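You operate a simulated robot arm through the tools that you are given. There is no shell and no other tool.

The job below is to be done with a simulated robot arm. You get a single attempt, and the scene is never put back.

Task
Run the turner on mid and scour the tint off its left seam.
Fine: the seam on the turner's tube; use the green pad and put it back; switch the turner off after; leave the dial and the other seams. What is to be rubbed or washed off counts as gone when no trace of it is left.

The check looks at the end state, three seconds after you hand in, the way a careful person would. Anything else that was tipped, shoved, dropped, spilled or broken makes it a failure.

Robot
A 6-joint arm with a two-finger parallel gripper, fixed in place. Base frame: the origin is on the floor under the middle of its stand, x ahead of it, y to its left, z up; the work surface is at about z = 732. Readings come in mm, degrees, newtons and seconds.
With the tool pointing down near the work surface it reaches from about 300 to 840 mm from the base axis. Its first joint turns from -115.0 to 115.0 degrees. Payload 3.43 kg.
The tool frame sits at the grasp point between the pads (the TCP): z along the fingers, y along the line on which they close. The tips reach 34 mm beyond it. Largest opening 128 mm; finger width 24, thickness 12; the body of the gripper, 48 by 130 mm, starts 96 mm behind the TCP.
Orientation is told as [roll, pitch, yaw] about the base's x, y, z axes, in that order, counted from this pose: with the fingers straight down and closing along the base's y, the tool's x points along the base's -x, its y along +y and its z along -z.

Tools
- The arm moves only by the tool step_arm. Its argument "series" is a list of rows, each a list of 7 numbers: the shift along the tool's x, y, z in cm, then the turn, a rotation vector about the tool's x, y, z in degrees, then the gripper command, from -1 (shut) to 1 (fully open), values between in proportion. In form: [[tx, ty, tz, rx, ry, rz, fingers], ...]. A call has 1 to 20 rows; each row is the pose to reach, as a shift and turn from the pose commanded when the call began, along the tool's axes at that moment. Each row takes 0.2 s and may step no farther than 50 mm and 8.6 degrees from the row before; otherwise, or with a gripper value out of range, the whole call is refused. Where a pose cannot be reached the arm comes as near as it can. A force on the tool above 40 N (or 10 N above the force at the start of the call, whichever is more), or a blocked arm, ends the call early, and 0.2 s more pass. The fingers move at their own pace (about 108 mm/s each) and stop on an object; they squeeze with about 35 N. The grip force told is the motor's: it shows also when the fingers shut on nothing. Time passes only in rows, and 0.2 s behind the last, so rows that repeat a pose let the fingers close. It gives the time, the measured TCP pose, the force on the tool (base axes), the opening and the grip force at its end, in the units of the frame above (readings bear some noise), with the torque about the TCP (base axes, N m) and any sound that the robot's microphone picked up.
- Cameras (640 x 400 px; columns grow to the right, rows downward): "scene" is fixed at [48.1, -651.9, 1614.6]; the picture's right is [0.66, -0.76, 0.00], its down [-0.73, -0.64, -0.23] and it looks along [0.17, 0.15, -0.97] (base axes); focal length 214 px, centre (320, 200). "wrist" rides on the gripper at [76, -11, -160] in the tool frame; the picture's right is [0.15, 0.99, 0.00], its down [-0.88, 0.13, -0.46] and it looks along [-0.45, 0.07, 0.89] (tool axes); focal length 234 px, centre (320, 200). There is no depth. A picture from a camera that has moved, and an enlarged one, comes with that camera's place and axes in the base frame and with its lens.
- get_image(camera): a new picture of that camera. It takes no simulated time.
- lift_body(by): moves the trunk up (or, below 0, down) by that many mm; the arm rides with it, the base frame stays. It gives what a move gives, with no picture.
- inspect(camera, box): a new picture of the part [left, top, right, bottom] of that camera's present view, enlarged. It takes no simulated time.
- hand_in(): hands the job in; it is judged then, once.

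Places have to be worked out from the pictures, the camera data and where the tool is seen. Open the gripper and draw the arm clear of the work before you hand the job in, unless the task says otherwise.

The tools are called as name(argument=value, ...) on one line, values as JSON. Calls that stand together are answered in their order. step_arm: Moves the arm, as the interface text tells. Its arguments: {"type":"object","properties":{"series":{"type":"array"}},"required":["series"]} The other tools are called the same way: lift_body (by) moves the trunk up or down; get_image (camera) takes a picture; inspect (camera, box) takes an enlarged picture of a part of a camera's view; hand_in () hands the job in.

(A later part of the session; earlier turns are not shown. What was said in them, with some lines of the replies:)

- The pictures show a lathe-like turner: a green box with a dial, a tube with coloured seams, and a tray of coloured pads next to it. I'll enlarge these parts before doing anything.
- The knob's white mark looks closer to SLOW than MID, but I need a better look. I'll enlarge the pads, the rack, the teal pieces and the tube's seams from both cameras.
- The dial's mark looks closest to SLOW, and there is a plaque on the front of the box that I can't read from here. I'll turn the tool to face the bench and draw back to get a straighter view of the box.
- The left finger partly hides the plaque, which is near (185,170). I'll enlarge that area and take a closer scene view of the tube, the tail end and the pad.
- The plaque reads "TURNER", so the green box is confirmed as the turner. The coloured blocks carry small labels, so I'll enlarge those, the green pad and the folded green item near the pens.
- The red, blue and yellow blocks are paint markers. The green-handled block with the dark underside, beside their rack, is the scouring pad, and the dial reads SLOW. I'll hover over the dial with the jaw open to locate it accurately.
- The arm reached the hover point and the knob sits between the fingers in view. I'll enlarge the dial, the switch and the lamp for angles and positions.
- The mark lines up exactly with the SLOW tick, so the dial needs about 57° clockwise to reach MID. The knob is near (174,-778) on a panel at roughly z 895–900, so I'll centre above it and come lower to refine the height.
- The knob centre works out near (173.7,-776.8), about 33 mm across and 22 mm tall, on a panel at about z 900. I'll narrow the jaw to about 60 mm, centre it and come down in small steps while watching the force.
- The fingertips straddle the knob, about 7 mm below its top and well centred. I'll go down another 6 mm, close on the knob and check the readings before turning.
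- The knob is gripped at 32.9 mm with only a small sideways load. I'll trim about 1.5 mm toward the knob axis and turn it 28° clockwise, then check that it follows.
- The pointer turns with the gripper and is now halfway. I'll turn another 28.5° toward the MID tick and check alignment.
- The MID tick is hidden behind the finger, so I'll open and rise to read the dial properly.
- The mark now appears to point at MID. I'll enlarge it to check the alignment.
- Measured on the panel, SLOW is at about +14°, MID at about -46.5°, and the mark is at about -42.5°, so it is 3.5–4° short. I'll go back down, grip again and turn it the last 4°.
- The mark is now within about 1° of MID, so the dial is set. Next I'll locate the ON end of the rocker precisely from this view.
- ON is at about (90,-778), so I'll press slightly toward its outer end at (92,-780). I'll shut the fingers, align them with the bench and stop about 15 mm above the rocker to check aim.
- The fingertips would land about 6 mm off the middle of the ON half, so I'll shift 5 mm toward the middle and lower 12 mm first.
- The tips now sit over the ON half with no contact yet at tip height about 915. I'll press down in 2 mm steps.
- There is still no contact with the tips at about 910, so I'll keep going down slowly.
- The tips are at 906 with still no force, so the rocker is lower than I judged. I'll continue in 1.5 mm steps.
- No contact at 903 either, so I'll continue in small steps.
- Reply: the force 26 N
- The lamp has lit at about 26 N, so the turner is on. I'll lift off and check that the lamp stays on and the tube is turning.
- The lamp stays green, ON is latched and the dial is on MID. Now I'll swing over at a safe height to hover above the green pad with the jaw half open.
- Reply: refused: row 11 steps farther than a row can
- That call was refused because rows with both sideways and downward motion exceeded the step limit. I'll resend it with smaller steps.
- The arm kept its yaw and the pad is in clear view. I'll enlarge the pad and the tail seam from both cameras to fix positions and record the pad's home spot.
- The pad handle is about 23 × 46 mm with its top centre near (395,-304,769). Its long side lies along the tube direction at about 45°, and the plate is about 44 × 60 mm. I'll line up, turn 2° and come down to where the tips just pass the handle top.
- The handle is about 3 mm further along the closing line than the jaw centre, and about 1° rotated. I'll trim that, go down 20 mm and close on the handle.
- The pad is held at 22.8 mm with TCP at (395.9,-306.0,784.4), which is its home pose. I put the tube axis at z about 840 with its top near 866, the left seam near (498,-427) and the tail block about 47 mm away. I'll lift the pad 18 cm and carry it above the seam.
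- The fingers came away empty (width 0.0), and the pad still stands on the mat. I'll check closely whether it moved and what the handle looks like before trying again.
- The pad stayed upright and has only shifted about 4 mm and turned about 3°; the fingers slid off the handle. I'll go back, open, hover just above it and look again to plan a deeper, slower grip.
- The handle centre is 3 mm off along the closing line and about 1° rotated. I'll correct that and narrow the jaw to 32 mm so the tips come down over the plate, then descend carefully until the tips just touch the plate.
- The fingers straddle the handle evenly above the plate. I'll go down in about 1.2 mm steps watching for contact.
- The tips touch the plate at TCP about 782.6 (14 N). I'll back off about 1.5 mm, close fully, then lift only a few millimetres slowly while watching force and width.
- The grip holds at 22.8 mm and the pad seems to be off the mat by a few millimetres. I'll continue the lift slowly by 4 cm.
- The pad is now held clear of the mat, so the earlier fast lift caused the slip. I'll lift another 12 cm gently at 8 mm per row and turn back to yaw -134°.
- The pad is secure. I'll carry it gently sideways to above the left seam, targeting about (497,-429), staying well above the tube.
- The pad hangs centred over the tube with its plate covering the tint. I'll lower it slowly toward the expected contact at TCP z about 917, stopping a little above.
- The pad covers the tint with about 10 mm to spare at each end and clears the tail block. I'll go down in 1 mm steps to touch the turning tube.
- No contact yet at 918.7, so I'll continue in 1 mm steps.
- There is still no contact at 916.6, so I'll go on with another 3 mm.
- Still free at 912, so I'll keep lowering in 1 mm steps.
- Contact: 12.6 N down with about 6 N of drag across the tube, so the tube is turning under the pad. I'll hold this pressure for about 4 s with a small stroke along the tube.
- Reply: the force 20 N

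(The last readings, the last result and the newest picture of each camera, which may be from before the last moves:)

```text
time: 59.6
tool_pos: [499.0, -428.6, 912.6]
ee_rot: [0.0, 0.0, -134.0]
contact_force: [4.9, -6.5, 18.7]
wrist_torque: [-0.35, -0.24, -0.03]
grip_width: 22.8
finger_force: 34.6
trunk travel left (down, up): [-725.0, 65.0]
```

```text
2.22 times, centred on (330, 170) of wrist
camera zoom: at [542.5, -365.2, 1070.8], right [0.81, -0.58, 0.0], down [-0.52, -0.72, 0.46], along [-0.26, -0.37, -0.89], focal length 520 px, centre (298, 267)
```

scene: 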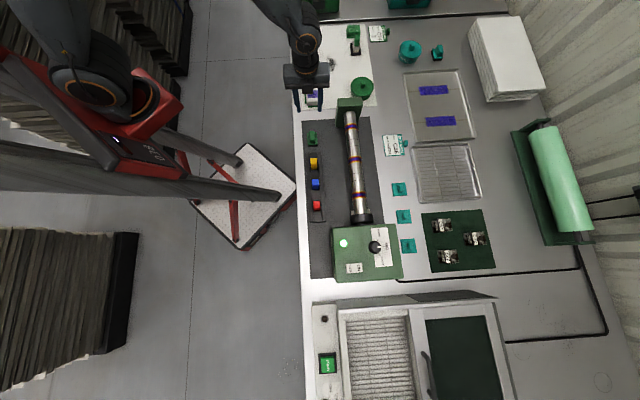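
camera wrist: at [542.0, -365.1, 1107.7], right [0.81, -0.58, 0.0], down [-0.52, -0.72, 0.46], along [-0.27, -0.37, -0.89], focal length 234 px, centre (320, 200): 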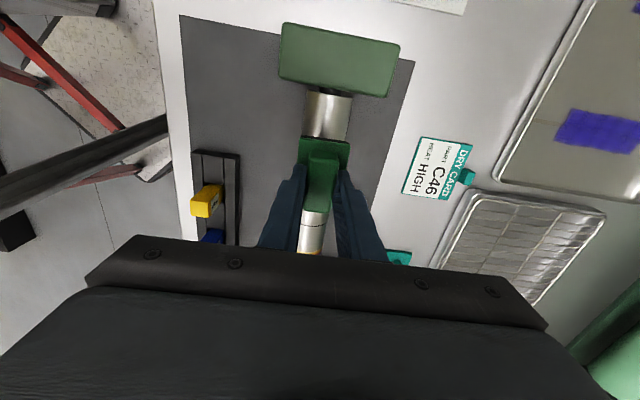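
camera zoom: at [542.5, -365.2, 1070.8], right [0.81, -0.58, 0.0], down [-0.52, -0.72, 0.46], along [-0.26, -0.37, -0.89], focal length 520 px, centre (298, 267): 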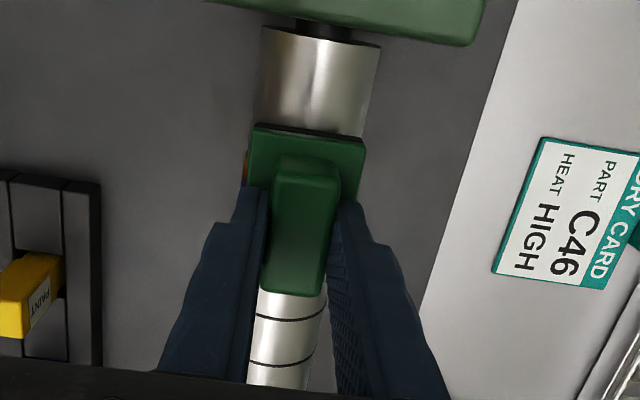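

Pressing at about 19 N. The tint is still visible at the tube's near flank, so I'll enlarge it to see if it is fading.

inspect(camera="scene", box=[340, 105, 370, 145])

step_arm(series=[[0, 0, 0, 0, 0, 0, -1], [0.1, 0, 0, 0, 0, 0, -1], [0.2, 0, 0, 0, 0, 0, -1], [0.3, 0, 0, 0, 0, 0, -1], [0.4, 0, 0, 0, 0, 0, -1], [0.5, 0, 0, 0, 0, 0, -1], [0.4, 0, 0, 0, 0, 0, -1], [0.3, 0, 0, 0, 0, 0, -1], [0.2, 0, 0, 0, 0, 0, -1], [0.1, 0, 0, 0, 0, 0, -1], [0, 0, 0, 0, 0, 0, -1], [-0.1, 0, 0, 0, 0, 0, -1], [-0.2, 0, 0, 0, 0, 0, -1], [-0.3, 0, 0, 0, 0, 0, -1], [-0.4, 0, 0, 0, 0, 0, -1], [-0.5, 0, 0, 0, 0, 0, -1], [-0.4, 0, 0, 0, 0, 0, -1], [-0.3, 0, 0, 0, 0, 0, -1], [-0.1, 0, 0, 0, 0, 0, -1], [0, 0, 0, 0, 0, 0, -1]])

inspect(camera="scene", box=[340, 105, 370, 145])

```text
10.00 times, centred on (355, 125) of scene
camera zoom: at [48.1, -651.9, 1614.6], right [0.66, -0.76, 0.0], down [-0.73, -0.64, -0.23], along [0.17, 0.15, -0.97], focal length 2145 px, centre (-30, 950)
```

zoom: 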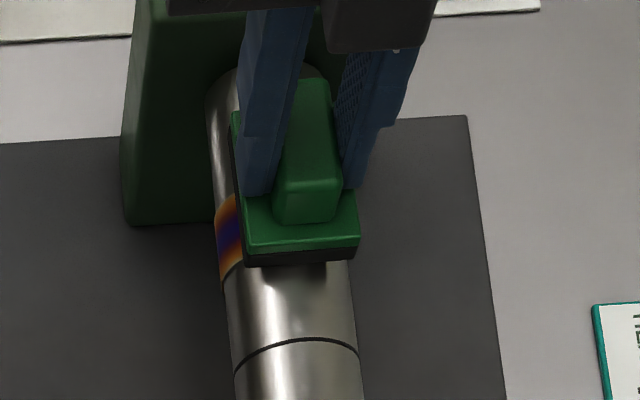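

```text
time: 63.8
tool_pos: [499.3, -427.9, 911.7]
ee_rot: [0.0, 0.1, -134.0]
contact_force: [4.4, -5.0, 15.2]
wrist_torque: [-0.29, -0.2, 0.02]
grip_width: 22.9
finger_force: 35.1
trunk travel left (down, up): [-725.0, 65.0]
```

```text
10.00 times, centred on (355, 125) of scene
camera zoom: at [48.1, -651.9, 1614.6], right [0.66, -0.76, 0.0], down [-0.73, -0.64, -0.23], along [0.17, 0.15, -0.97], focal length 2145 px, centre (-30, 950)
```

zoom: 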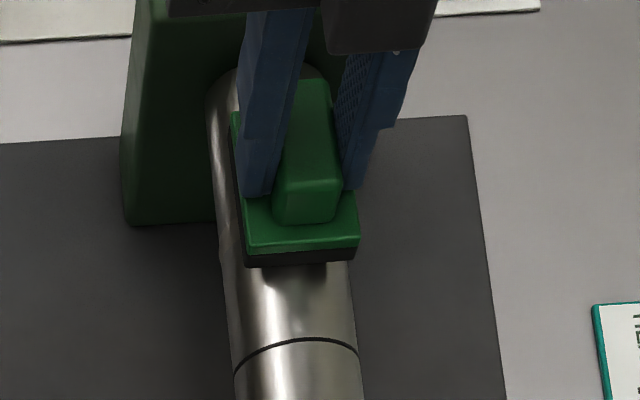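

The tint has gone from the visible flank. I'll rub for another 4 s with a slightly wider stroke to clear any edge traces, then lift and inspect.

step_arm(series=[[0.15, 0, 0, 0, 0, 0, -1], [0.3, 0, 0, 0, 0, 0, -1], [0.45, 0, 0, 0, 0, 0, -1], [0.6, 0, 0, 0, 0, 0, -1], [0.75, 0, 0, 0, 0, 0, -1], [0.75, 0, 0, 0, 0, 0, -1], [0.6, 0, 0, 0, 0, 0, -1], [0.45, 0, 0, 0, 0, 0, -1], [0.3, 0, 0, 0, 0, 0, -1], [0.15, 0, 0, 0, 0, 0, -1], [0, 0, 0, 0, 0, 0, -1], [-0.15, 0, 0, 0, 0, 0, -1], [-0.3, 0, 0, 0, 0, 0, -1], [-0.45, 0, 0, 0, 0, 0, -1], [-0.6, 0, 0, 0, 0, 0, -1], [-0.75, 0, 0, 0, 0, 0, -1], [-0.75, 0, 0, 0, 0, 0, -1], [-0.5, 0, 0, 0, 0, 0, -1], [-0.25, 0, 0, 0, 0, 0, -1], [0, 0, 0, 0, 0, 0, -1]])

step_arm(series=[[0, 0, -0.2, 0, 0, 0, -1], [0, 0, -0.6, 0, 0, 0, -1], [0, 0, -1.2, 0, 0, 0, -1], [0, 0, -1.9, 0, 0, 0, -1], [0, 0, -2.6, 0, 0, 0, -1], [0, 0, -3.3, 0, 0, 0, -1], [0, 0, -4, 0, 0, 0, -1], [0, 0, -4.3, 0, 0, 0, -1], [0, 0, -4.3, 0, 0, 0, -1]])

inspect(camera="scene", box=[330, 95, 375, 150])

inspect(camera="wrist", box=[240, 80, 420, 260])

```text
time: 68.0
tool_pos: [496.6, -429.4, 910.7]
ee_rot: [0.0, 0.1, -134.0]
contact_force: [2.6, -4.1, 10.2]
wrist_torque: [-0.23, -0.1, 0.02]
grip_width: 23.2
finger_force: 34.2
trunk travel left (down, up): [-725.0, 65.0]
```

```text
time: 70.0
tool_pos: [498.7, -429.2, 954.8]
ee_rot: [0.1, 0.0, -133.9]
contact_force: [0.9, 0.3, -1.0]
wrist_torque: [-0.02, 0.02, 0.03]
grip_width: 22.8
finger_force: 35.2
trunk travel left (down, up): [-725.0, 65.0]
```

```text
7.27 times, centred on (352, 122) of scene
camera zoom: at [48.1, -651.9, 1614.6], right [0.66, -0.76, 0.0], down [-0.73, -0.64, -0.23], along [0.17, 0.15, -0.97], focal length 1560 px, centre (84, 764)
```

zoom: 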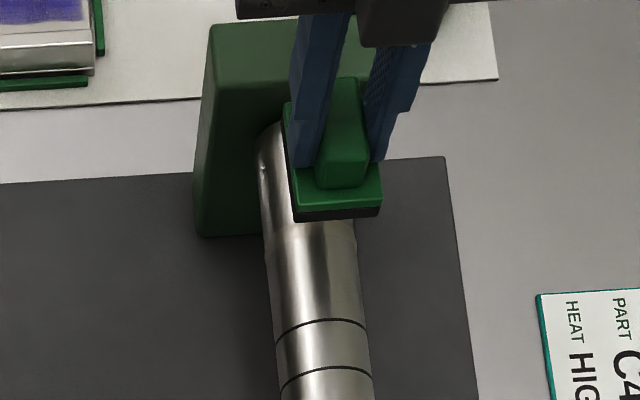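

```text
2.22 times, centred on (330, 170) of wrist
camera zoom: at [542.3, -365.9, 1113.2], right [0.81, -0.58, 0.0], down [-0.52, -0.72, 0.46], along [-0.27, -0.37, -0.89], focal length 520 px, centre (298, 267)
```

zoom: 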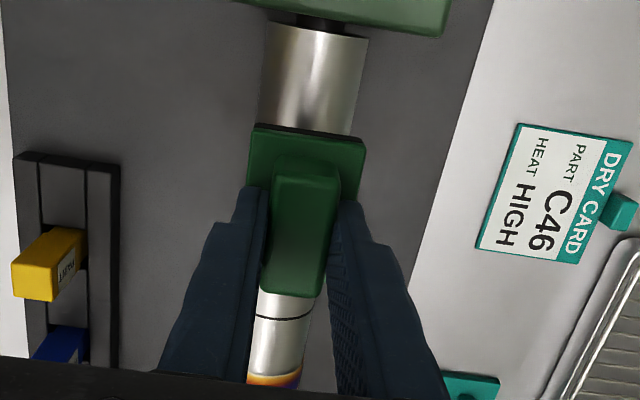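

The visible part of the seam looks clean. I'll move the pad 8 cm sideways toward its home, still held, to see the whole seam.

step_arm(series=[[0, -0.4, 0, 0, 0, 0, -1], [0, -1.1, 0, 0, 0, 0, -1], [0, -2, 0, 0, 0, 0, -1], [0, -3, 0, 0, 0, 0, -1], [0, -4, 0, 0, 0, 0, -1], [0, -5, 0, 0, 0, 0, -1], [0, -6, 0, 0, 0, 0, -1], [0, -7, 0, 0, 0, 0, -1], [0, -7.7, 0, 0, 0, 0, -1], [0, -8, 0, 0, 0, 0, -1], [0, -8, 0, 0, 0, 0, -1]])

inspect(camera="scene", box=[330, 95, 375, 150])

get_image(camera="wrist")

inspect(camera="wrist", box=[340, 60, 480, 240])

```text
time: 72.4
tool_pos: [439.8, -372.0, 953.8]
ee_rot: [-0.1, 0.0, -134.0]
contact_force: [0.9, 0.3, -1.4]
wrist_torque: [-0.01, 0.0, 0.0]
grip_width: 22.9
finger_force: 35.2
trunk travel left (down, up): [-725.0, 65.0]
```

```text
7.27 times, centred on (352, 122) of scene
camera zoom: at [48.1, -651.9, 1614.6], right [0.66, -0.76, 0.0], down [-0.73, -0.64, -0.23], along [0.17, 0.15, -0.97], focal length 1560 px, centre (84, 764)
```

zoom: 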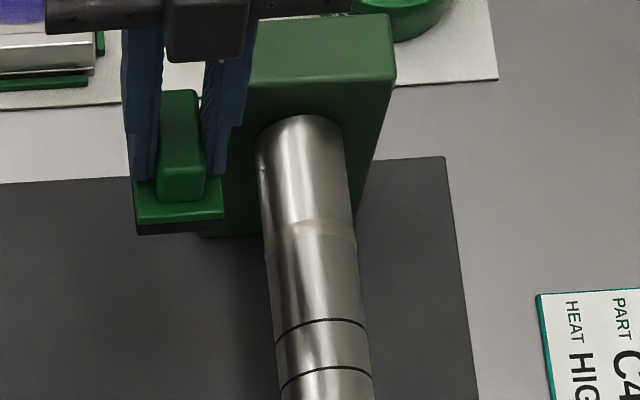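

```text
taken
camera wrist: at [484.2, -310.0, 1113.0], right [0.81, -0.58, 0.0], down [-0.52, -0.72, 0.46], along [-0.27, -0.37, -0.89], focal length 234 px, centre (320, 200)
```

wrist: 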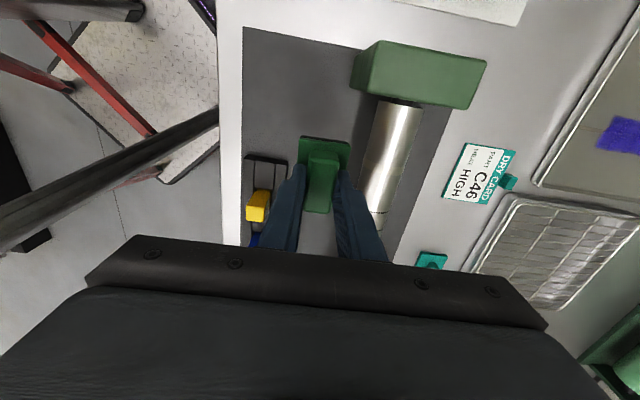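

```text
2.22 times, centred on (410, 150) of wrist
camera zoom: at [484.2, -310.0, 1113.0], right [0.81, -0.58, 0.0], down [-0.52, -0.72, 0.46], along [-0.27, -0.37, -0.89], focal length 520 px, centre (120, 311)
```

zoom: 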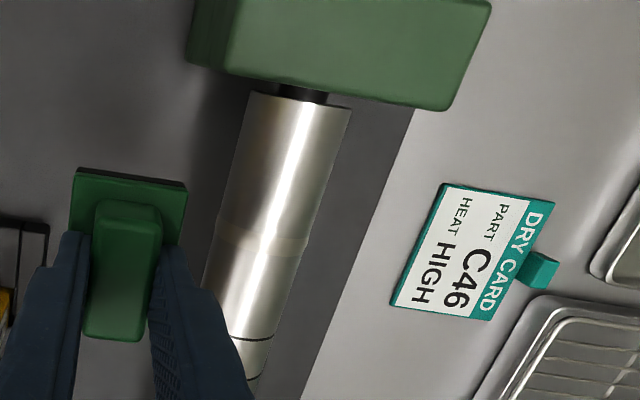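

A faint narrow ring remains mid-seam, which could be the bare weld bead or leftover tint. I'll enlarge it strongly.

inspect(camera="scene", box=[342, 110, 362, 130])

inspect(camera="wrist", box=[360, 140, 430, 200])

inspect(camera="scene", box=[340, 140, 375, 210])

```text
16.00 times, centred on (352, 120) of scene
camera zoom: at [48.1, -651.9, 1614.6], right [0.66, -0.76, 0.0], down [-0.73, -0.64, -0.23], along [0.17, 0.15, -0.97], focal length 3432 px, centre (-192, 1480)
```

zoom: 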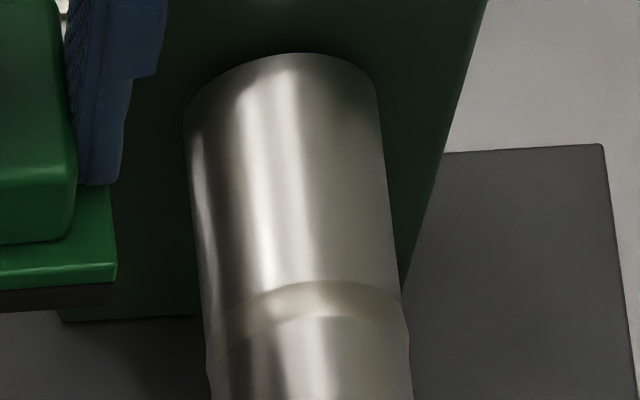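

```text
6.67 times, centred on (395, 170) of wrist
camera zoom: at [484.2, -310.0, 1113.0], right [0.81, -0.58, 0.0], down [-0.52, -0.72, 0.46], along [-0.27, -0.37, -0.89], focal length 1561 px, centre (-180, 400)
```

zoom: 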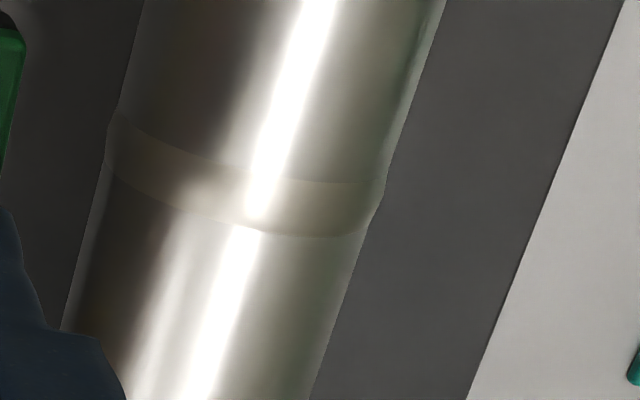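

```text
5.71 times, centred on (358, 175) of scene
camera zoom: at [48.1, -651.9, 1614.6], right [0.66, -0.76, 0.0], down [-0.73, -0.64, -0.23], along [0.17, 0.15, -0.97], focal length 1226 px, centre (106, 343)
```

zoom: 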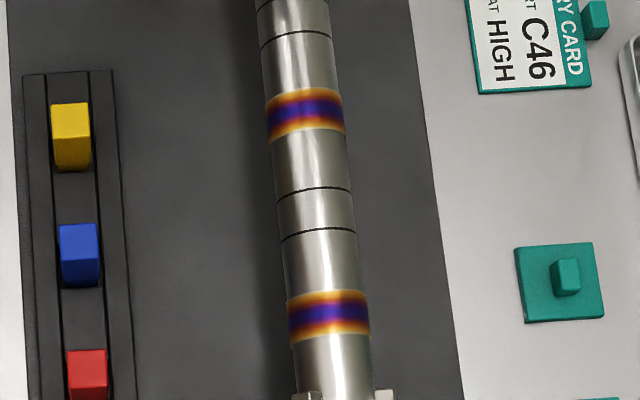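

The leftover ring looks like the bare raised weld bead, bulging in silhouette and metal coloured. I'll let a few moments pass and look at other turns of the tube for any remaining colour.

step_arm(series=[[0, 0, 0, 0, 0, 0, -1]])

inspect(camera="wrist", box=[350, 90, 440, 220])

step_arm(series=[[0, 0, 0, 0, 0, 0, -1]])

inspect(camera="wrist", box=[350, 90, 440, 220])

step_arm(series=[[0, 0, 0, 0, 0, 0, -1], [0, 0, 0, 0, 0, 0, -1]])

inspect(camera="wrist", box=[350, 90, 440, 220])

inspect(camera="scene", box=[342, 105, 367, 135])

```text
time: 72.8
tool_pos: [441.5, -373.8, 955.0]
ee_rot: [0.0, 0.0, -134.0]
contact_force: [0.2, 0.2, -0.7]
wrist_torque: [0.02, -0.03, 0.03]
grip_width: 22.9
finger_force: 35.3
trunk travel left (down, up): [-725.0, 65.0]
```

```text
3.08 times, centred on (395, 155) of wrist
camera zoom: at [484.3, -310.1, 1113.0], right [0.81, -0.58, 0.0], down [-0.52, -0.72, 0.46], along [-0.27, -0.37, -0.89], focal length 720 px, centre (89, 338)
```

zoom: 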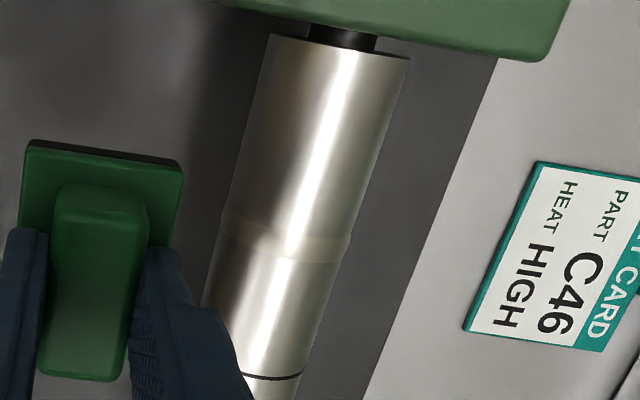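

```text
time: 73.2
tool_pos: [440.3, -374.0, 953.6]
ee_rot: [0.1, 0.1, -133.9]
contact_force: [-0.6, 0.6, -0.8]
wrist_torque: [-0.03, 0.03, 0.0]
grip_width: 22.9
finger_force: 34.4
trunk travel left (down, up): [-725.0, 65.0]
```

```text
3.08 times, centred on (395, 155) of wrist
camera zoom: at [484.3, -310.1, 1113.0], right [0.81, -0.58, 0.0], down [-0.52, -0.72, 0.46], along [-0.27, -0.37, -0.89], focal length 720 px, centre (89, 338)
```

zoom: 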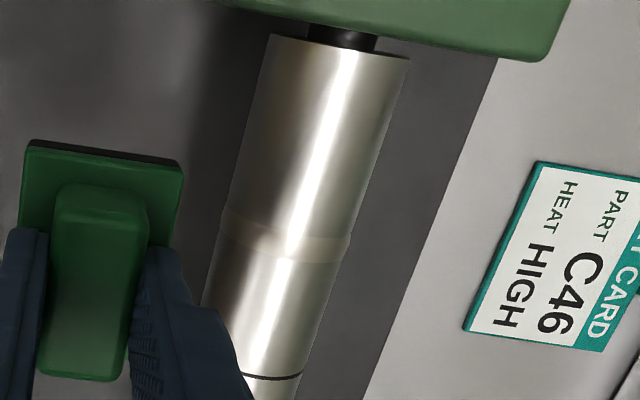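

```text
time: 73.8
tool_pos: [439.8, -372.9, 953.6]
ee_rot: [0.0, 0.0, -134.1]
contact_force: [0.3, -0.3, -0.2]
wrist_torque: [-0.01, -0.03, -0.01]
grip_width: 23.0
finger_force: 34.8
trunk travel left (down, up): [-725.0, 65.0]
```

```text
3.08 times, centred on (395, 155) of wrist
camera zoom: at [484.3, -310.1, 1113.0], right [0.81, -0.58, 0.0], down [-0.52, -0.72, 0.46], along [-0.27, -0.37, -0.89], focal length 720 px, centre (89, 338)
```

zoom: 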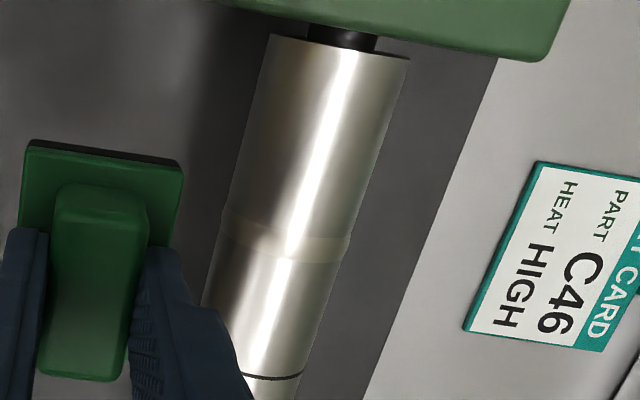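

```text
13.33 times, centred on (354, 120) of scene
camera zoom: at [48.1, -651.9, 1614.6], right [0.66, -0.76, 0.0], down [-0.73, -0.64, -0.23], along [0.17, 0.15, -0.97], focal length 2860 px, centre (-140, 1267)
```

zoom: 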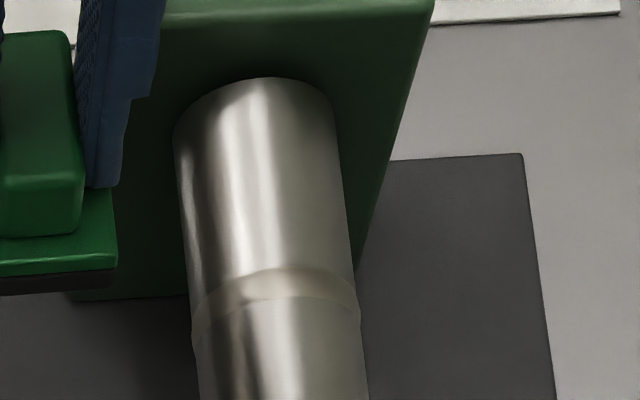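

No colour shows at any turn, only a slightly duller bead. As a cheap safeguard I'll rub once more for a few seconds and see whether the bead's look changes.

step_arm(series=[[0, 0.4, 0, 0, 0, 0, -1], [0, 1.1, 0, 0, 0, 0, -1], [0, 2, 0, 0, 0, 0, -1], [0, 3, 0, 0, 0, 0, -1], [0, 4, 0, 0, 0, 0, -1], [0, 5, 0, 0, 0, 0, -1], [0, 6, 0, 0, 0, 0, -1], [0, 7, 0, 0, 0, 0, -1], [0, 7.7, 0, 0, 0, 0, -1], [0, 8, 0, 0, 0, 0, -1], [0, 8, 0.7, 0, 0, 0, -1], [0, 8, 1.5, 0, 0, 0, -1], [0, 8, 2.3, 0, 0, 0, -1], [0, 8, 3.1, 0, 0, 0, -1], [0, 8, 3.6, 0, 0, 0, -1], [0, 8, 3.9, 0, 0, 0, -1], [0, 8, 3.9, 0, 0, 0, -1]])

```text
time: 77.4
tool_pos: [497.3, -427.1, 913.8]
ee_rot: [0.0, 0.0, -134.0]
contact_force: [-0.2, 0.3, -1.2]
wrist_torque: [-0.02, 0.0, 0.02]
grip_width: 22.7
finger_force: 34.9
trunk travel left (down, up): [-725.0, 65.0]
```

The pad is back just above the seam with no contact. I'll press down the last 4–5 mm and rub for about 3.5 s with a short stroke.

step_arm(series=[[0, 0, 0.15, 0, 0, 0, -1], [0, 0, 0.3, 0, 0, 0, -1], [0, 0, 0.4, 0, 0, 0, -1], [0.15, 0, 0.45, 0, 0, 0, -1], [0.3, 0, 0.45, 0, 0, 0, -1], [0.45, 0, 0.45, 0, 0, 0, -1], [0.6, 0, 0.45, 0, 0, 0, -1], [0.6, 0, 0.45, 0, 0, 0, -1], [0.45, 0, 0.45, 0, 0, 0, -1], [0.3, 0, 0.45, 0, 0, 0, -1], [0.15, 0, 0.45, 0, 0, 0, -1], [0, 0, 0.45, 0, 0, 0, -1], [-0.15, 0, 0.45, 0, 0, 0, -1], [-0.3, 0, 0.45, 0, 0, 0, -1], [-0.45, 0, 0.45, 0, 0, 0, -1], [-0.6, 0, 0.45, 0, 0, 0, -1], [-0.6, 0, 0.45, 0, 0, 0, -1], [-0.4, 0, 0.45, 0, 0, 0, -1], [-0.2, 0, 0.45, 0, 0, 0, -1], [0, 0, 0.45, 0, 0, 0, -1]])

step_arm(series=[[0.15, 0, 0, 0, 0, 0, -1], [0.3, 0, 0, 0, 0, 0, -1], [0.45, 0, 0, 0, 0, 0, -1], [0.6, 0, 0, 0, 0, 0, -1], [0.45, 0, 0, 0, 0, 0, -1], [0.3, 0, 0, 0, 0, 0, -1], [0.15, 0, 0, 0, 0, 0, -1], [0, 0, 0, 0, 0, 0, -1], [-0.15, 0, 0, 0, 0, 0, -1], [-0.3, 0, 0, 0, 0, 0, -1], [-0.45, 0, 0, 0, 0, 0, -1], [-0.6, 0, 0, 0, 0, 0, -1], [-0.4, 0, 0, 0, 0, 0, -1], [-0.2, 0, 0, 0, 0, 0, -1], [0, 0, 0, 0, 0, 0, -1]])

```text
time: 81.6
tool_pos: [496.9, -428.6, 910.4]
ee_rot: [0.0, 0.0, -133.9]
contact_force: [3.3, -6.2, 16.5]
wrist_torque: [-0.3, -0.21, 0.0]
grip_width: 22.9
finger_force: 34.6
trunk travel left (down, up): [-725.0, 65.0]
```

```text
time: 84.8
tool_pos: [497.9, -428.4, 911.2]
ee_rot: [0.1, 0.0, -133.9]
contact_force: [4.7, -7.3, 20.0]
wrist_torque: [-0.39, -0.21, 0.04]
grip_width: 23.1
finger_force: 34.9
trunk travel left (down, up): [-725.0, 65.0]
```

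The extra rubbing went well at 16–20 N. I'll lift gently and carry the pad back toward its home, then compare the seam's look.

step_arm(series=[[0, 0, -0.2, 0, 0, 0, -1], [0, 0, -0.6, 0, 0, 0, -1], [0, 0, -1.2, 0, 0, 0, -1], [0, 0, -1.9, 0, 0, 0, -1], [0, 0, -2.6, 0, 0, 0, -1], [0, 0, -3.3, 0, 0, 0, -1], [0, 0, -4, 0, 0, 0, -1], [0, 0, -4.3, 0, 0, 0, -1], [0, -0.4, -4.3, 0, 0, 0, -1], [0, -1.1, -4.3, 0, 0, 0, -1], [0, -2, -4.3, 0, 0, 0, -1], [0, -3, -4.3, 0, 0, 0, -1], [0, -4, -4.3, 0, 0, 0, -1], [0, -5, -4.3, 0, 0, 0, -1], [0, -6, -4.3, 0, 0, 0, -1], [0, -7, -4.3, 0, 0, 0, -1], [0, -7.7, -4.3, 0, 0, 0, -1], [0, -8, -4.3, 0, 0, 0, -1], [0, -8, -4.3, 0, 0, 0, -1]])

inspect(camera="wrist", box=[350, 90, 440, 220])

inspect(camera="scene", box=[342, 105, 367, 135])

```text
time: 88.8
tool_pos: [440.7, -373.1, 953.2]
ee_rot: [0.1, -0.1, -134.0]
contact_force: [0.0, 0.7, -0.7]
wrist_torque: [0.01, 0.02, 0.02]
grip_width: 23.0
finger_force: 35.4
trunk travel left (down, up): [-725.0, 65.0]
```

```text
3.08 times, centred on (395, 155) of wrist
camera zoom: at [484.8, -310.4, 1113.1], right [0.81, -0.58, 0.0], down [-0.52, -0.72, 0.46], along [-0.27, -0.37, -0.89], focal length 720 px, centre (89, 338)
```

zoom: 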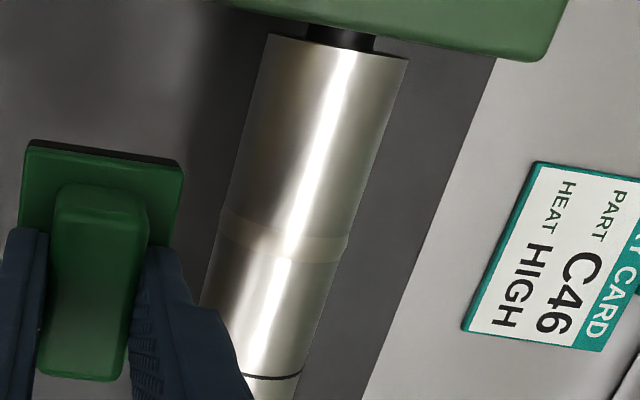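

```text
13.33 times, centred on (354, 120) of scene
camera zoom: at [48.1, -651.9, 1614.6], right [0.66, -0.76, 0.0], down [-0.73, -0.64, -0.23], along [0.17, 0.15, -0.97], focal length 2860 px, centre (-140, 1267)
```

zoom: 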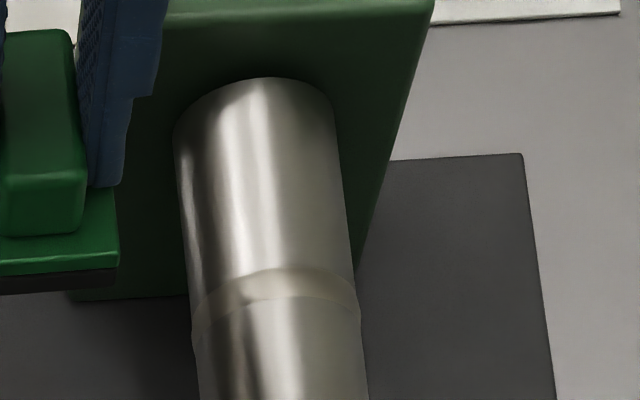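

The bead looks unchanged after the extra rub, so it is bare metal and the tint is gone. Now I'll carry the pad to above its original spot at TCP (396,-306), yaw -134°.

step_arm(series=[[0.1, -0.4, 0, 0, 0, 0, -1], [0.25, -1.1, 0, 0, 0, 0, -1], [0.45, -2, 0, 0, 0, 0, -1], [0.65, -3, 0, 0, 0, 0, -1], [0.9, -4, 0, 0, 0, 0, -1], [1.1, -5, 0, 0, 0, 0, -1], [1.35, -6, 0, 0, 0, 0, -1], [1.6, -7, 0, 0, 0, 0, -1], [1.7, -7.5, 0, 0, 0, 0, -1], [1.77, -7.84, 0, 0, 0, 0, -1], [1.77, -7.84, 0, 0, 0, 0, -1]])

step_arm(series=[[0, 0, 0.5, 0, 0, 0, -1], [0, 0, 1.2, 0, 0, 0, -1], [0, 0, 2.1, 0, 0, 0, -1], [0, 0, 3, 0, 0, 0, -1], [0, 0, 4, 0, 0, 0, -1], [0, 0, 5, 0, 0, 0, -1], [0, 0, 6, 0, 0, 0, -1], [0, 0, 7, 0, 0, 0, -1], [0, 0, 8, 0, 0, 0, -1], [0, 0, 9, 0, 0, 0, -1], [0, 0, 10, 0, 0, 0, -1], [0, 0, 11, 0, 0, 0, -1], [0, 0, 12, 0, 0, 0, -1], [0, 0, 13, 0, 0, 0, -1], [0, 0, 14, 0, 0, 0, -1], [0, 0, 14.8, 0, 0, 0, -1], [0, 0, 15.3, 0, 0, 0, -1], [0, 0, 15.6, 0, 0, 0, -1], [0, 0, 15.6, 0, 0, 0, -1]])

inspect(camera="scene", box=[297, 120, 329, 156])

inspect(camera="wrist", box=[240, 100, 400, 240])

```text
time: 91.2
tool_pos: [396.7, -305.7, 954.1]
ee_rot: [0.0, -0.1, -134.1]
contact_force: [0.4, -1.0, -0.3]
wrist_torque: [0.01, -0.04, 0.0]
grip_width: 23.0
finger_force: 34.7
trunk travel left (down, up): [-725.0, 65.0]
```

```text
time: 95.2
tool_pos: [398.4, -305.1, 797.1]
ee_rot: [-0.1, 0.0, -134.0]
contact_force: [0.1, -0.5, -1.1]
wrist_torque: [0.01, 0.0, -0.03]
grip_width: 23.2
finger_force: 34.9
trunk travel left (down, up): [-725.0, 65.0]
```

```text
11.11 times, centred on (313, 138) of scene
camera zoom: at [48.1, -651.9, 1614.6], right [0.66, -0.76, 0.0], down [-0.73, -0.64, -0.23], along [0.17, 0.15, -0.97], focal length 2383 px, centre (398, 889)
```

zoom: 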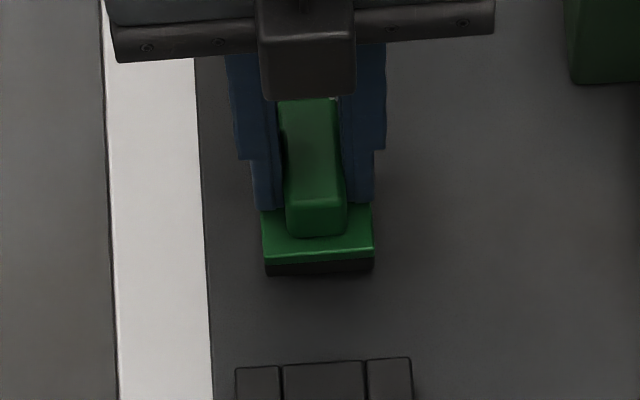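

```text
2.86 times, centred on (320, 170) of wrist
camera zoom: at [440.7, -242.4, 956.4], right [0.81, -0.58, 0.0], down [-0.52, -0.72, 0.46], along [-0.27, -0.37, -0.89], focal length 669 px, centre (320, 286)
```

zoom: 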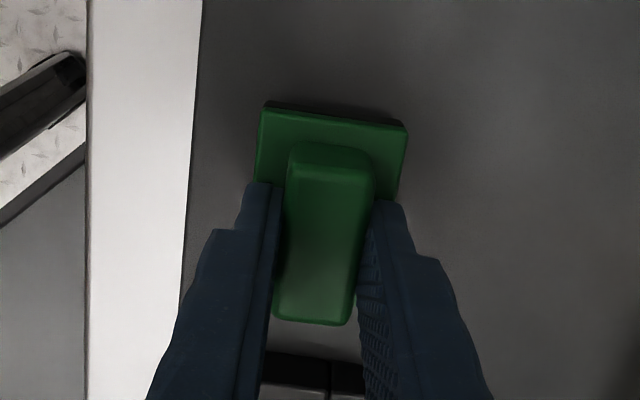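

Projected down to the mat, the pad will land within about 1 mm of where it first lay. I'll lower the last 13 mm slowly until it touches.

step_arm(series=[[0, 0, 0.3, 0, 0, 0, -1], [0, 0, 0.6, 0, 0, 0, -1], [0, 0, 0.9, 0, 0, 0, -1], [0, 0, 1.1, 0, 0, 0, -1], [0, 0, 1.2, 0, 0, 0, -1], [0, 0, 1.2, 0, 0, 0, -1]])

```text
time: 96.6
tool_pos: [397.4, -306.1, 785.2]
ee_rot: [0.0, 0.0, -134.1]
contact_force: [-0.7, 0.4, -0.6]
wrist_torque: [-0.01, -0.04, -0.03]
grip_width: 23.0
finger_force: 34.4
trunk travel left (down, up): [-725.0, 65.0]
```

No contact yet at 785.2, so I'll go down in 0.7 mm steps to set it on the mat.

step_arm(series=[[0, 0, 0.07, 0, 0, 0, -1], [0, 0, 0.14, 0, 0, 0, -1], [0, 0, 0.21, 0, 0, 0, -1], [0, 0, 0.21, 0, 0, 0, -1]])

```text
time: 97.6
tool_pos: [395.6, -305.9, 782.6]
ee_rot: [0.0, 0.0, -133.9]
contact_force: [0.6, 0.3, -0.6]
wrist_torque: [0.02, -0.01, 0.0]
grip_width: 22.9
finger_force: 35.6
trunk travel left (down, up): [-725.0, 65.0]
```

The pad had slid up slightly in the grip, so I'll go a little further down.

step_arm(series=[[0, 0, 0.07, 0, 0, 0, -1], [0, 0, 0.14, 0, 0, 0, -1], [0, 0, 0.14, 0, 0, 0, -1]])

```text
time: 98.4
tool_pos: [396.6, -305.6, 782.4]
ee_rot: [0.1, 0.0, -134.0]
contact_force: [-1.9, 4.7, 27.6]
wrist_torque: [0.25, 0.12, -0.02]
grip_width: 22.9
finger_force: 35.0
trunk travel left (down, up): [-725.0, 65.0]
```

The pad is on the mat at 27.6 N, so I'll ease off 1.5 mm, open to 34 mm and rise straight up clear of the handle.

step_arm(series=[[0, 0, -0.1, 0, 0, 0, -1], [0, 0, -0.15, 0, 0, 0, -0.62], [0, 0, -0.15, 0, 0, 0, -0.55], [0, 0, -0.15, 0, 0, 0, -0.45], [0, 0, -0.15, 0, 0, 0, -0.45], [0, 0, -0.6, 0, 0, 0, -0.45], [0, 0, -1.5, 0, 0, 0, -0.45], [0, 0, -3, 0, 0, 0, -0.3], [0, 0, -6, 0, 0, 0, -0.05], [0, 0, -9, 0, 0, 0, -0.05], [0, 0, -9, 0, 0, 0, -0.05]])

inspect(camera="scene", box=[297, 120, 329, 156])

get_image(camera="wrist")

```text
time: 100.8
tool_pos: [396.4, -307.7, 871.9]
ee_rot: [0.0, 0.0, -134.0]
contact_force: [-0.8, -0.7, -0.3]
wrist_torque: [0.0, 0.02, -0.03]
grip_width: 60.9
finger_force: 0.0
trunk travel left (down, up): [-725.0, 65.0]
```

```text
11.11 times, centred on (313, 138) of scene
camera zoom: at [48.1, -651.9, 1614.6], right [0.66, -0.76, 0.0], down [-0.73, -0.64, -0.23], along [0.17, 0.15, -0.97], focal length 2383 px, centre (398, 889)
```

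zoom: 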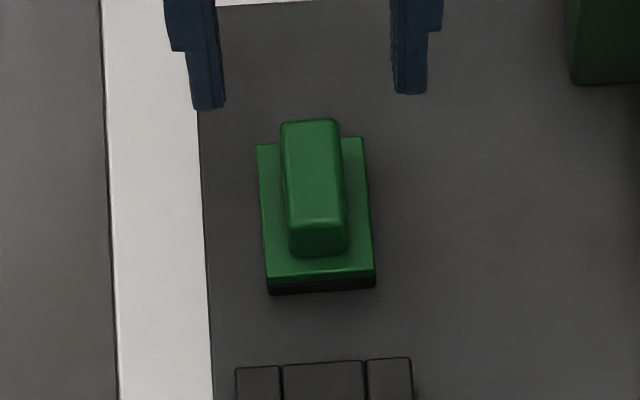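

```text
taken
camera wrist: at [440.3, -243.9, 1032.3], right [0.81, -0.58, 0.0], down [-0.52, -0.72, 0.46], along [-0.27, -0.37, -0.89], focal length 234 px, centre (320, 200)
```

wrist: 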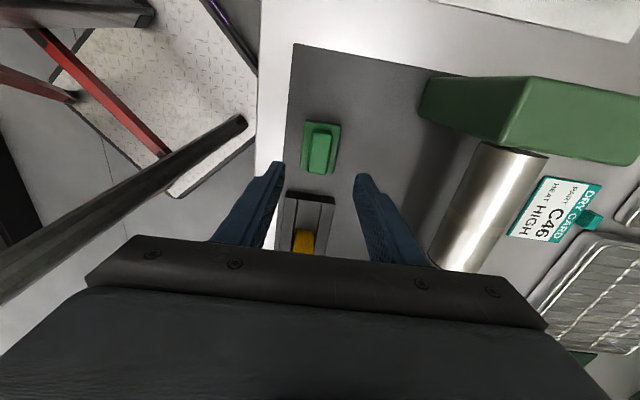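

The pad is back within about 1.5 mm of its first place. Next I'll rise, shut the fingers and swing to above the OFF end of the switch near (68,-757).

step_arm(series=[[0, 0, -4.4, 0, 0, 0, -0.05], [0, 0, -8.8, 0, 0, 0, -0.3], [0, 0, -13, 0, 0, 0, -0.6], [-4.3, 0.59, -13, 0, 0, 0, -1], [-8.6, 1.18, -13, 0, 0, 0, -1], [-12.9, 1.77, -13, 0, 0, 0, -1], [-17.2, 2.36, -13, 0, 0, 0, -1], [-21.5, 2.95, -13, 0, 0, 0, -1], [-25.8, 3.54, -13, 0, 0, 0, -1], [-30.1, 4.13, -13, 0, 0, 0, -1], [-34.4, 4.72, -13, 0, 0, 0, -1], [-38.7, 5.31, -13, 0, 0, 0, -1], [-43, 5.9, -13, 0, 0, 0, -1], [-47.3, 6.5, -13, 0, 0, 0, -1], [-51.5, 7.1, -13, 0, 0, 0, -1], [-54.1, 7.5, -13, 0, 0, 0, -1], [-55.1, 7.6, -13, 0, 0, 0, -1], [-55.1, 7.6, -13, 0, 0, 0, -1]])

get_image(camera="wrist")

inspect(camera="wrist", box=[240, 60, 420, 220])

```text
time: 104.6
tool_pos: [67.8, -754.3, 1001.8]
ee_rot: [0.0, 0.1, -134.0]
contact_force: [-0.5, 0.6, -0.8]
wrist_torque: [0.04, 0.02, -0.03]
grip_width: 0.0
finger_force: 33.5
trunk travel left (down, up): [-725.0, 65.0]
```

```text
taken
camera wrist: at [112.2, -691.6, 1160.9], right [0.81, -0.58, 0.0], down [-0.52, -0.72, 0.46], along [-0.27, -0.37, -0.89], focal length 234 px, centre (320, 200)
```

wrist: 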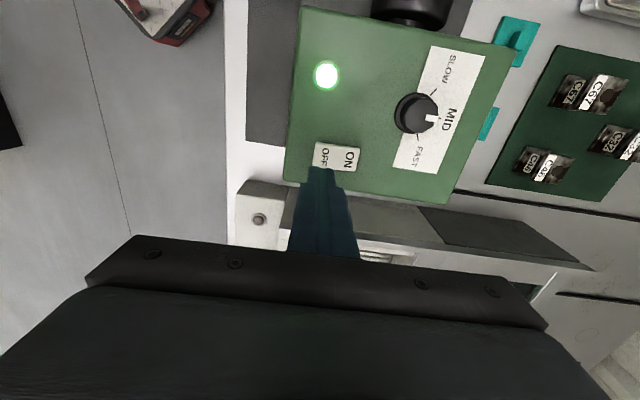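

```text
2.50 times, centred on (330, 140) of wrist
camera zoom: at [112.2, -691.6, 1160.9], right [0.81, -0.58, 0.0], down [-0.52, -0.72, 0.46], along [-0.27, -0.37, -0.89], focal length 585 px, centre (295, 350)
```

zoom: 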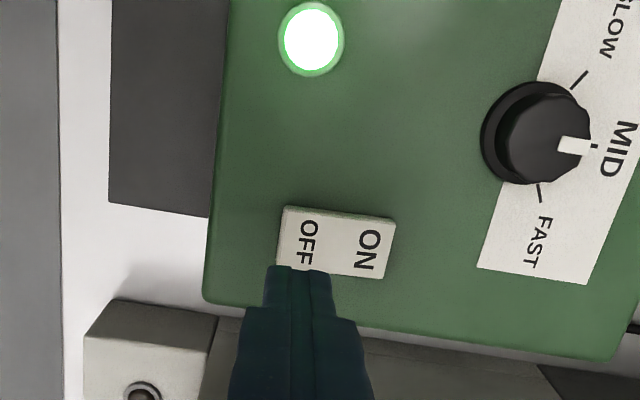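

The projected landing point is on the OFF half but about 3.5 mm toward its outer edge. I'll shift by that and lower to just above the rocker.

step_arm(series=[[0, 0.35, 0, 0, 0, 0, -1], [0, 0.35, 2, 0, 0, 0, -1], [0, 0.35, 4, 0, 0, 0, -1], [0, 0.35, 5.2, 0, 0, 0, -1], [0, 0.35, 5.7, 0, 0, 0, -1], [0, 0.35, 5.7, 0, 0, 0, -1]])

inspect(camera="wrist", box=[220, 60, 420, 240])

```text
time: 106.0
tool_pos: [71.4, -757.6, 944.9]
ee_rot: [0.0, 0.0, -134.0]
contact_force: [-0.1, -0.4, 0.6]
wrist_torque: [-0.01, 0.03, 0.01]
grip_width: 0.2
finger_force: 33.1
trunk travel left (down, up): [-725.0, 65.0]
```

```text
2.22 times, centred on (320, 150) of wrist
camera zoom: at [115.6, -694.8, 1104.2], right [0.81, -0.58, 0.0], down [-0.52, -0.72, 0.46], along [-0.27, -0.37, -0.89], focal length 520 px, centre (320, 311)
```

zoom: 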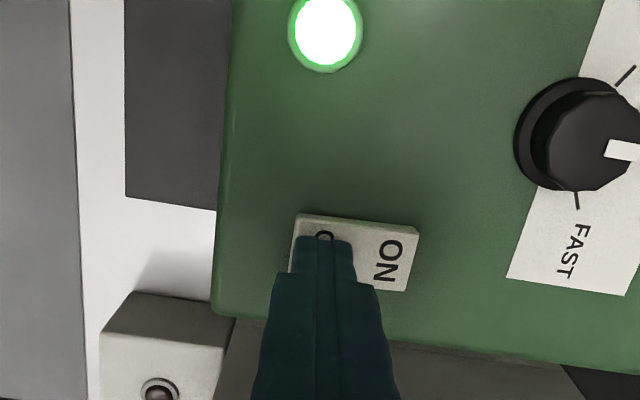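

The tips are over the OFF half, about 10 mm above it. I'll press down in small steps.

step_arm(series=[[0, 0, 0.2, 0, 0, 0, -1], [0, 0, 0.4, 0, 0, 0, -1], [0, 0, 0.6, 0, 0, 0, -1], [0, 0, 0.75, 0, 0, 0, -1], [0, 0, 0.75, 0, 0, 0, -1]])

inspect(camera="wrist", box=[220, 60, 420, 240])

```text
time: 107.2
tool_pos: [70.3, -757.2, 937.3]
ee_rot: [0.0, 0.0, -134.0]
contact_force: [0.2, -0.1, 1.3]
wrist_torque: [0.01, 0.03, 0.02]
grip_width: 0.1
finger_force: 33.2
trunk travel left (down, up): [-725.0, 65.0]
```

```text
2.22 times, centred on (320, 150) of wrist
camera zoom: at [114.6, -694.7, 1097.3], right [0.81, -0.58, 0.0], down [-0.52, -0.72, 0.46], along [-0.27, -0.37, -0.89], focal length 520 px, centre (320, 311)
```

zoom: 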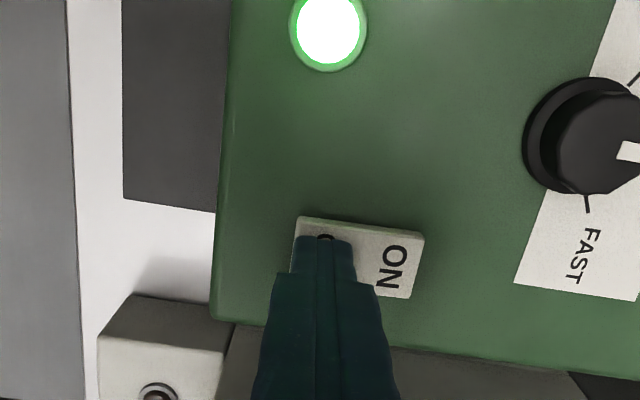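

The tips are just reaching the rocker at 937 and the lamp is still lit. I'll press 1–1.5 mm at a time.

step_arm(series=[[0, 0, 0.15, 0, 0, 0, -1], [0, 0, 0.3, 0, 0, 0, -1], [0, 0, 0.4, 0, 0, 0, -1], [0, 0, 0.4, 0, 0, 0, -1]])

inspect(camera="wrist", box=[220, 60, 420, 240])

```text
time: 108.2
tool_pos: [71.2, -756.8, 934.8]
ee_rot: [0.0, 0.0, -134.0]
contact_force: [-4.0, 7.4, 15.5]
wrist_torque: [0.16, 0.06, 0.03]
grip_width: 0.0
finger_force: 33.0
trunk travel left (down, up): [-725.0, 65.0]
```

```text
2.22 times, centred on (320, 150) of wrist
camera zoom: at [114.2, -694.2, 1094.5], right [0.81, -0.58, 0.0], down [-0.52, -0.72, 0.46], along [-0.27, -0.37, -0.89], focal length 520 px, centre (320, 311)
```

zoom: 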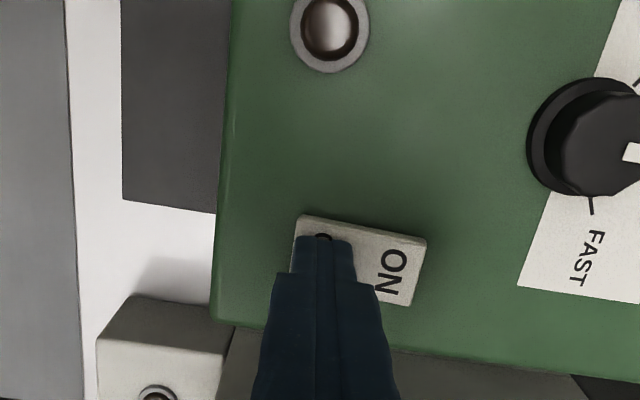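

The lamp has gone out. I'll lift straight off, rise and check the switch, dial and lamp.

step_arm(series=[[0, 0, -0.5, 0, 0, 0, -1], [0, 0, -3, 0, 0, 0, -1], [0, 0, -7, 0, 0, 0, -1], [0, 0, -11.5, 0, 0, 0, -1], [0, 0, -16, 0, 0, 0, -1], [0, 0, -16, 0, 0, 0, -1]])

get_image(camera="wrist")

inspect(camera="wrist", box=[280, 40, 440, 180])

```text
time: 109.6
tool_pos: [71.7, -757.7, 1093.6]
ee_rot: [0.0, 0.0, -134.0]
contact_force: [-0.4, 0.4, 1.4]
wrist_torque: [-0.02, 0.02, -0.01]
grip_width: 0.0
finger_force: 33.3
trunk travel left (down, up): [-725.0, 65.0]
```

```text
taken
camera wrist: at [116.8, -695.0, 1252.6], right [0.81, -0.58, 0.0], down [-0.52, -0.72, 0.46], along [-0.27, -0.37, -0.89], focal length 234 px, centre (320, 200)
```

wrist: 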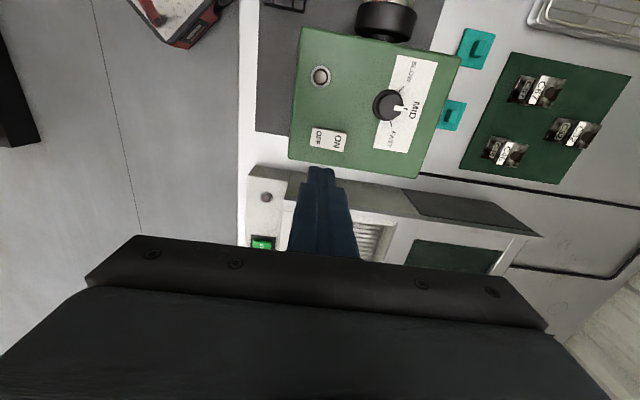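

```text
2.86 times, centred on (360, 110) of wrist
camera zoom: at [116.8, -695.0, 1252.6], right [0.81, -0.58, 0.0], down [-0.52, -0.72, 0.46], along [-0.27, -0.37, -0.89], focal length 669 px, centre (206, 457)
```

zoom: 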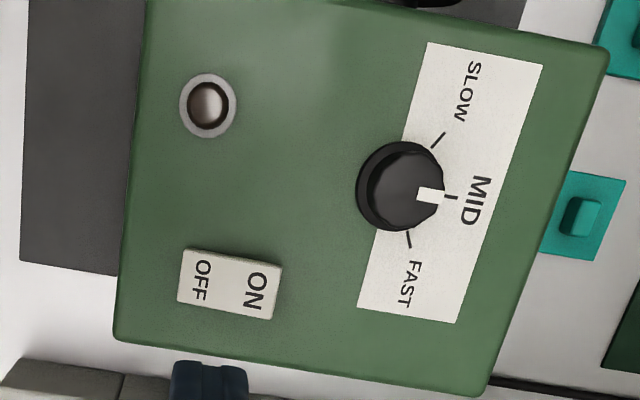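

The switch is off, the lamp dark and the dial left on MID. I'll open the gripper and draw the arm back clear of the bench, then look everything over.

step_arm(series=[[3.4, -2.3, -0.7, 0, 0, 0, -0.5], [6.9, -4.6, -1.4, 0, 0, 0, 0], [10.3, -7, -2.1, 0, 0, 0, 0.5], [13.8, -9.3, -2.8, 0, 0, 0, 1], [17.2, -11.6, -3.5, 0, 0, 0, 1], [20.7, -14, -4.2, 0, 0, 0, 1], [24.1, -16.3, -4.9, 0, 0, 0, 1], [27.6, -18.6, -5.6, 0, 0, 0, 1], [27.6, -18.6, -5.6, 0, 0, 0, 1]])

get_image(camera="scene")

inspect(camera="scene", box=[335, 90, 375, 230])

inspect(camera="scene", box=[342, 105, 367, 135])

inspect(camera="scene", box=[297, 110, 337, 230])

```text
time: 111.6
tool_pos: [130.0, -430.7, 1150.4]
ee_rot: [0.0, 0.1, -134.0]
contact_force: [-0.3, 0.2, -0.5]
wrist_torque: [-0.03, -0.01, 0.03]
grip_width: 128.0
finger_force: 0.0
trunk travel left (down, up): [-725.0, 65.0]
```

```text
taken
```

scene: 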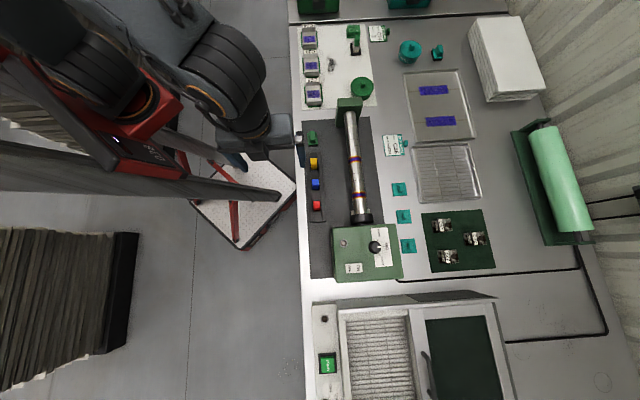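

```text
2.86 times, centred on (355, 160) of scene
camera zoom: at [48.1, -651.9, 1614.6], right [0.66, -0.76, 0.0], down [-0.73, -0.64, -0.23], along [0.17, 0.15, -0.97], focal length 613 px, centre (220, 314)
```

zoom: 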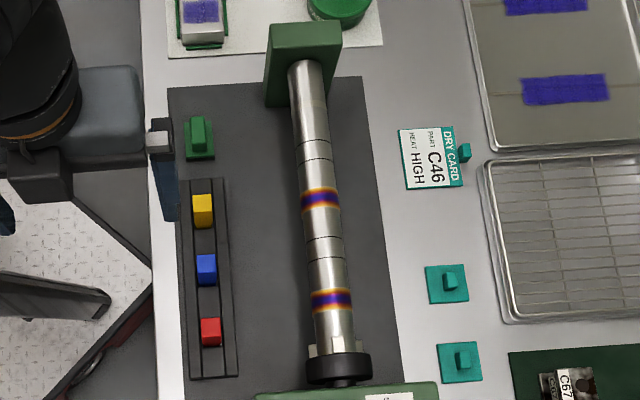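

```text
13.33 times, centred on (354, 120) of scene
camera zoom: at [48.1, -651.9, 1614.6], right [0.66, -0.76, 0.0], down [-0.73, -0.64, -0.23], along [0.17, 0.15, -0.97], focal length 2860 px, centre (-140, 1267)
```

zoom: 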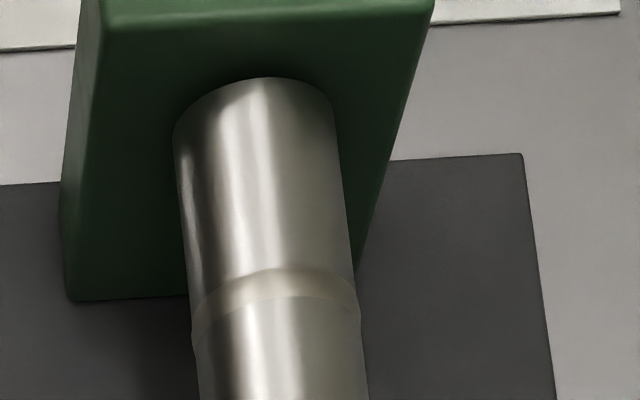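

```text
3.33 times, centred on (317, 170) of scene
camera zoom: at [48.1, -651.9, 1614.6], right [0.66, -0.76, 0.0], down [-0.73, -0.64, -0.23], along [0.17, 0.15, -0.97], focal length 715 px, centre (330, 300)
```

zoom: 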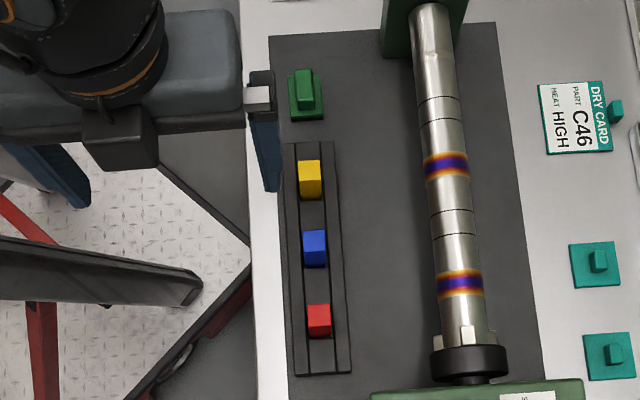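

Everything checks out. The left seam is clean bare metal and the other two seams are untouched. The pad is back in place, the markers are undisturbed, the dial is on MID and the turner is off. The gripper is open and well clear, so I'm handing in.

hand_in()

```text
The job is handed in.
```

The left seam on the turner's tube is scoured clean, and the job is handed in.

- **Seam:** I took the left seam to be the one at the tail end, as read from the side the turner's labels face. I rubbed it for about 20 seconds with the turner running on mid. No colour shows on any turn I looked at, only a slightly duller ring of bare weld bead that did not change with extra rubbing.
- **Dial:** It started on SLOW, so I turned it to MID (within about 1°). I read "leave the dial" as leaving it there, so it is still on MID.
- **Green pad:** It is back on the mat within about 1.5 mm of where it lay. My first lift was too fast and the pad slipped out of the fingers. It stayed upright and moved about 4 mm, so I gripped it again and lifted slowly.
- **Turner:** It is switched off and its lamp is dark.
- **Everything else:** The other two seams and the paint markers look untouched. The gripper is open and the arm is clear of the bench.
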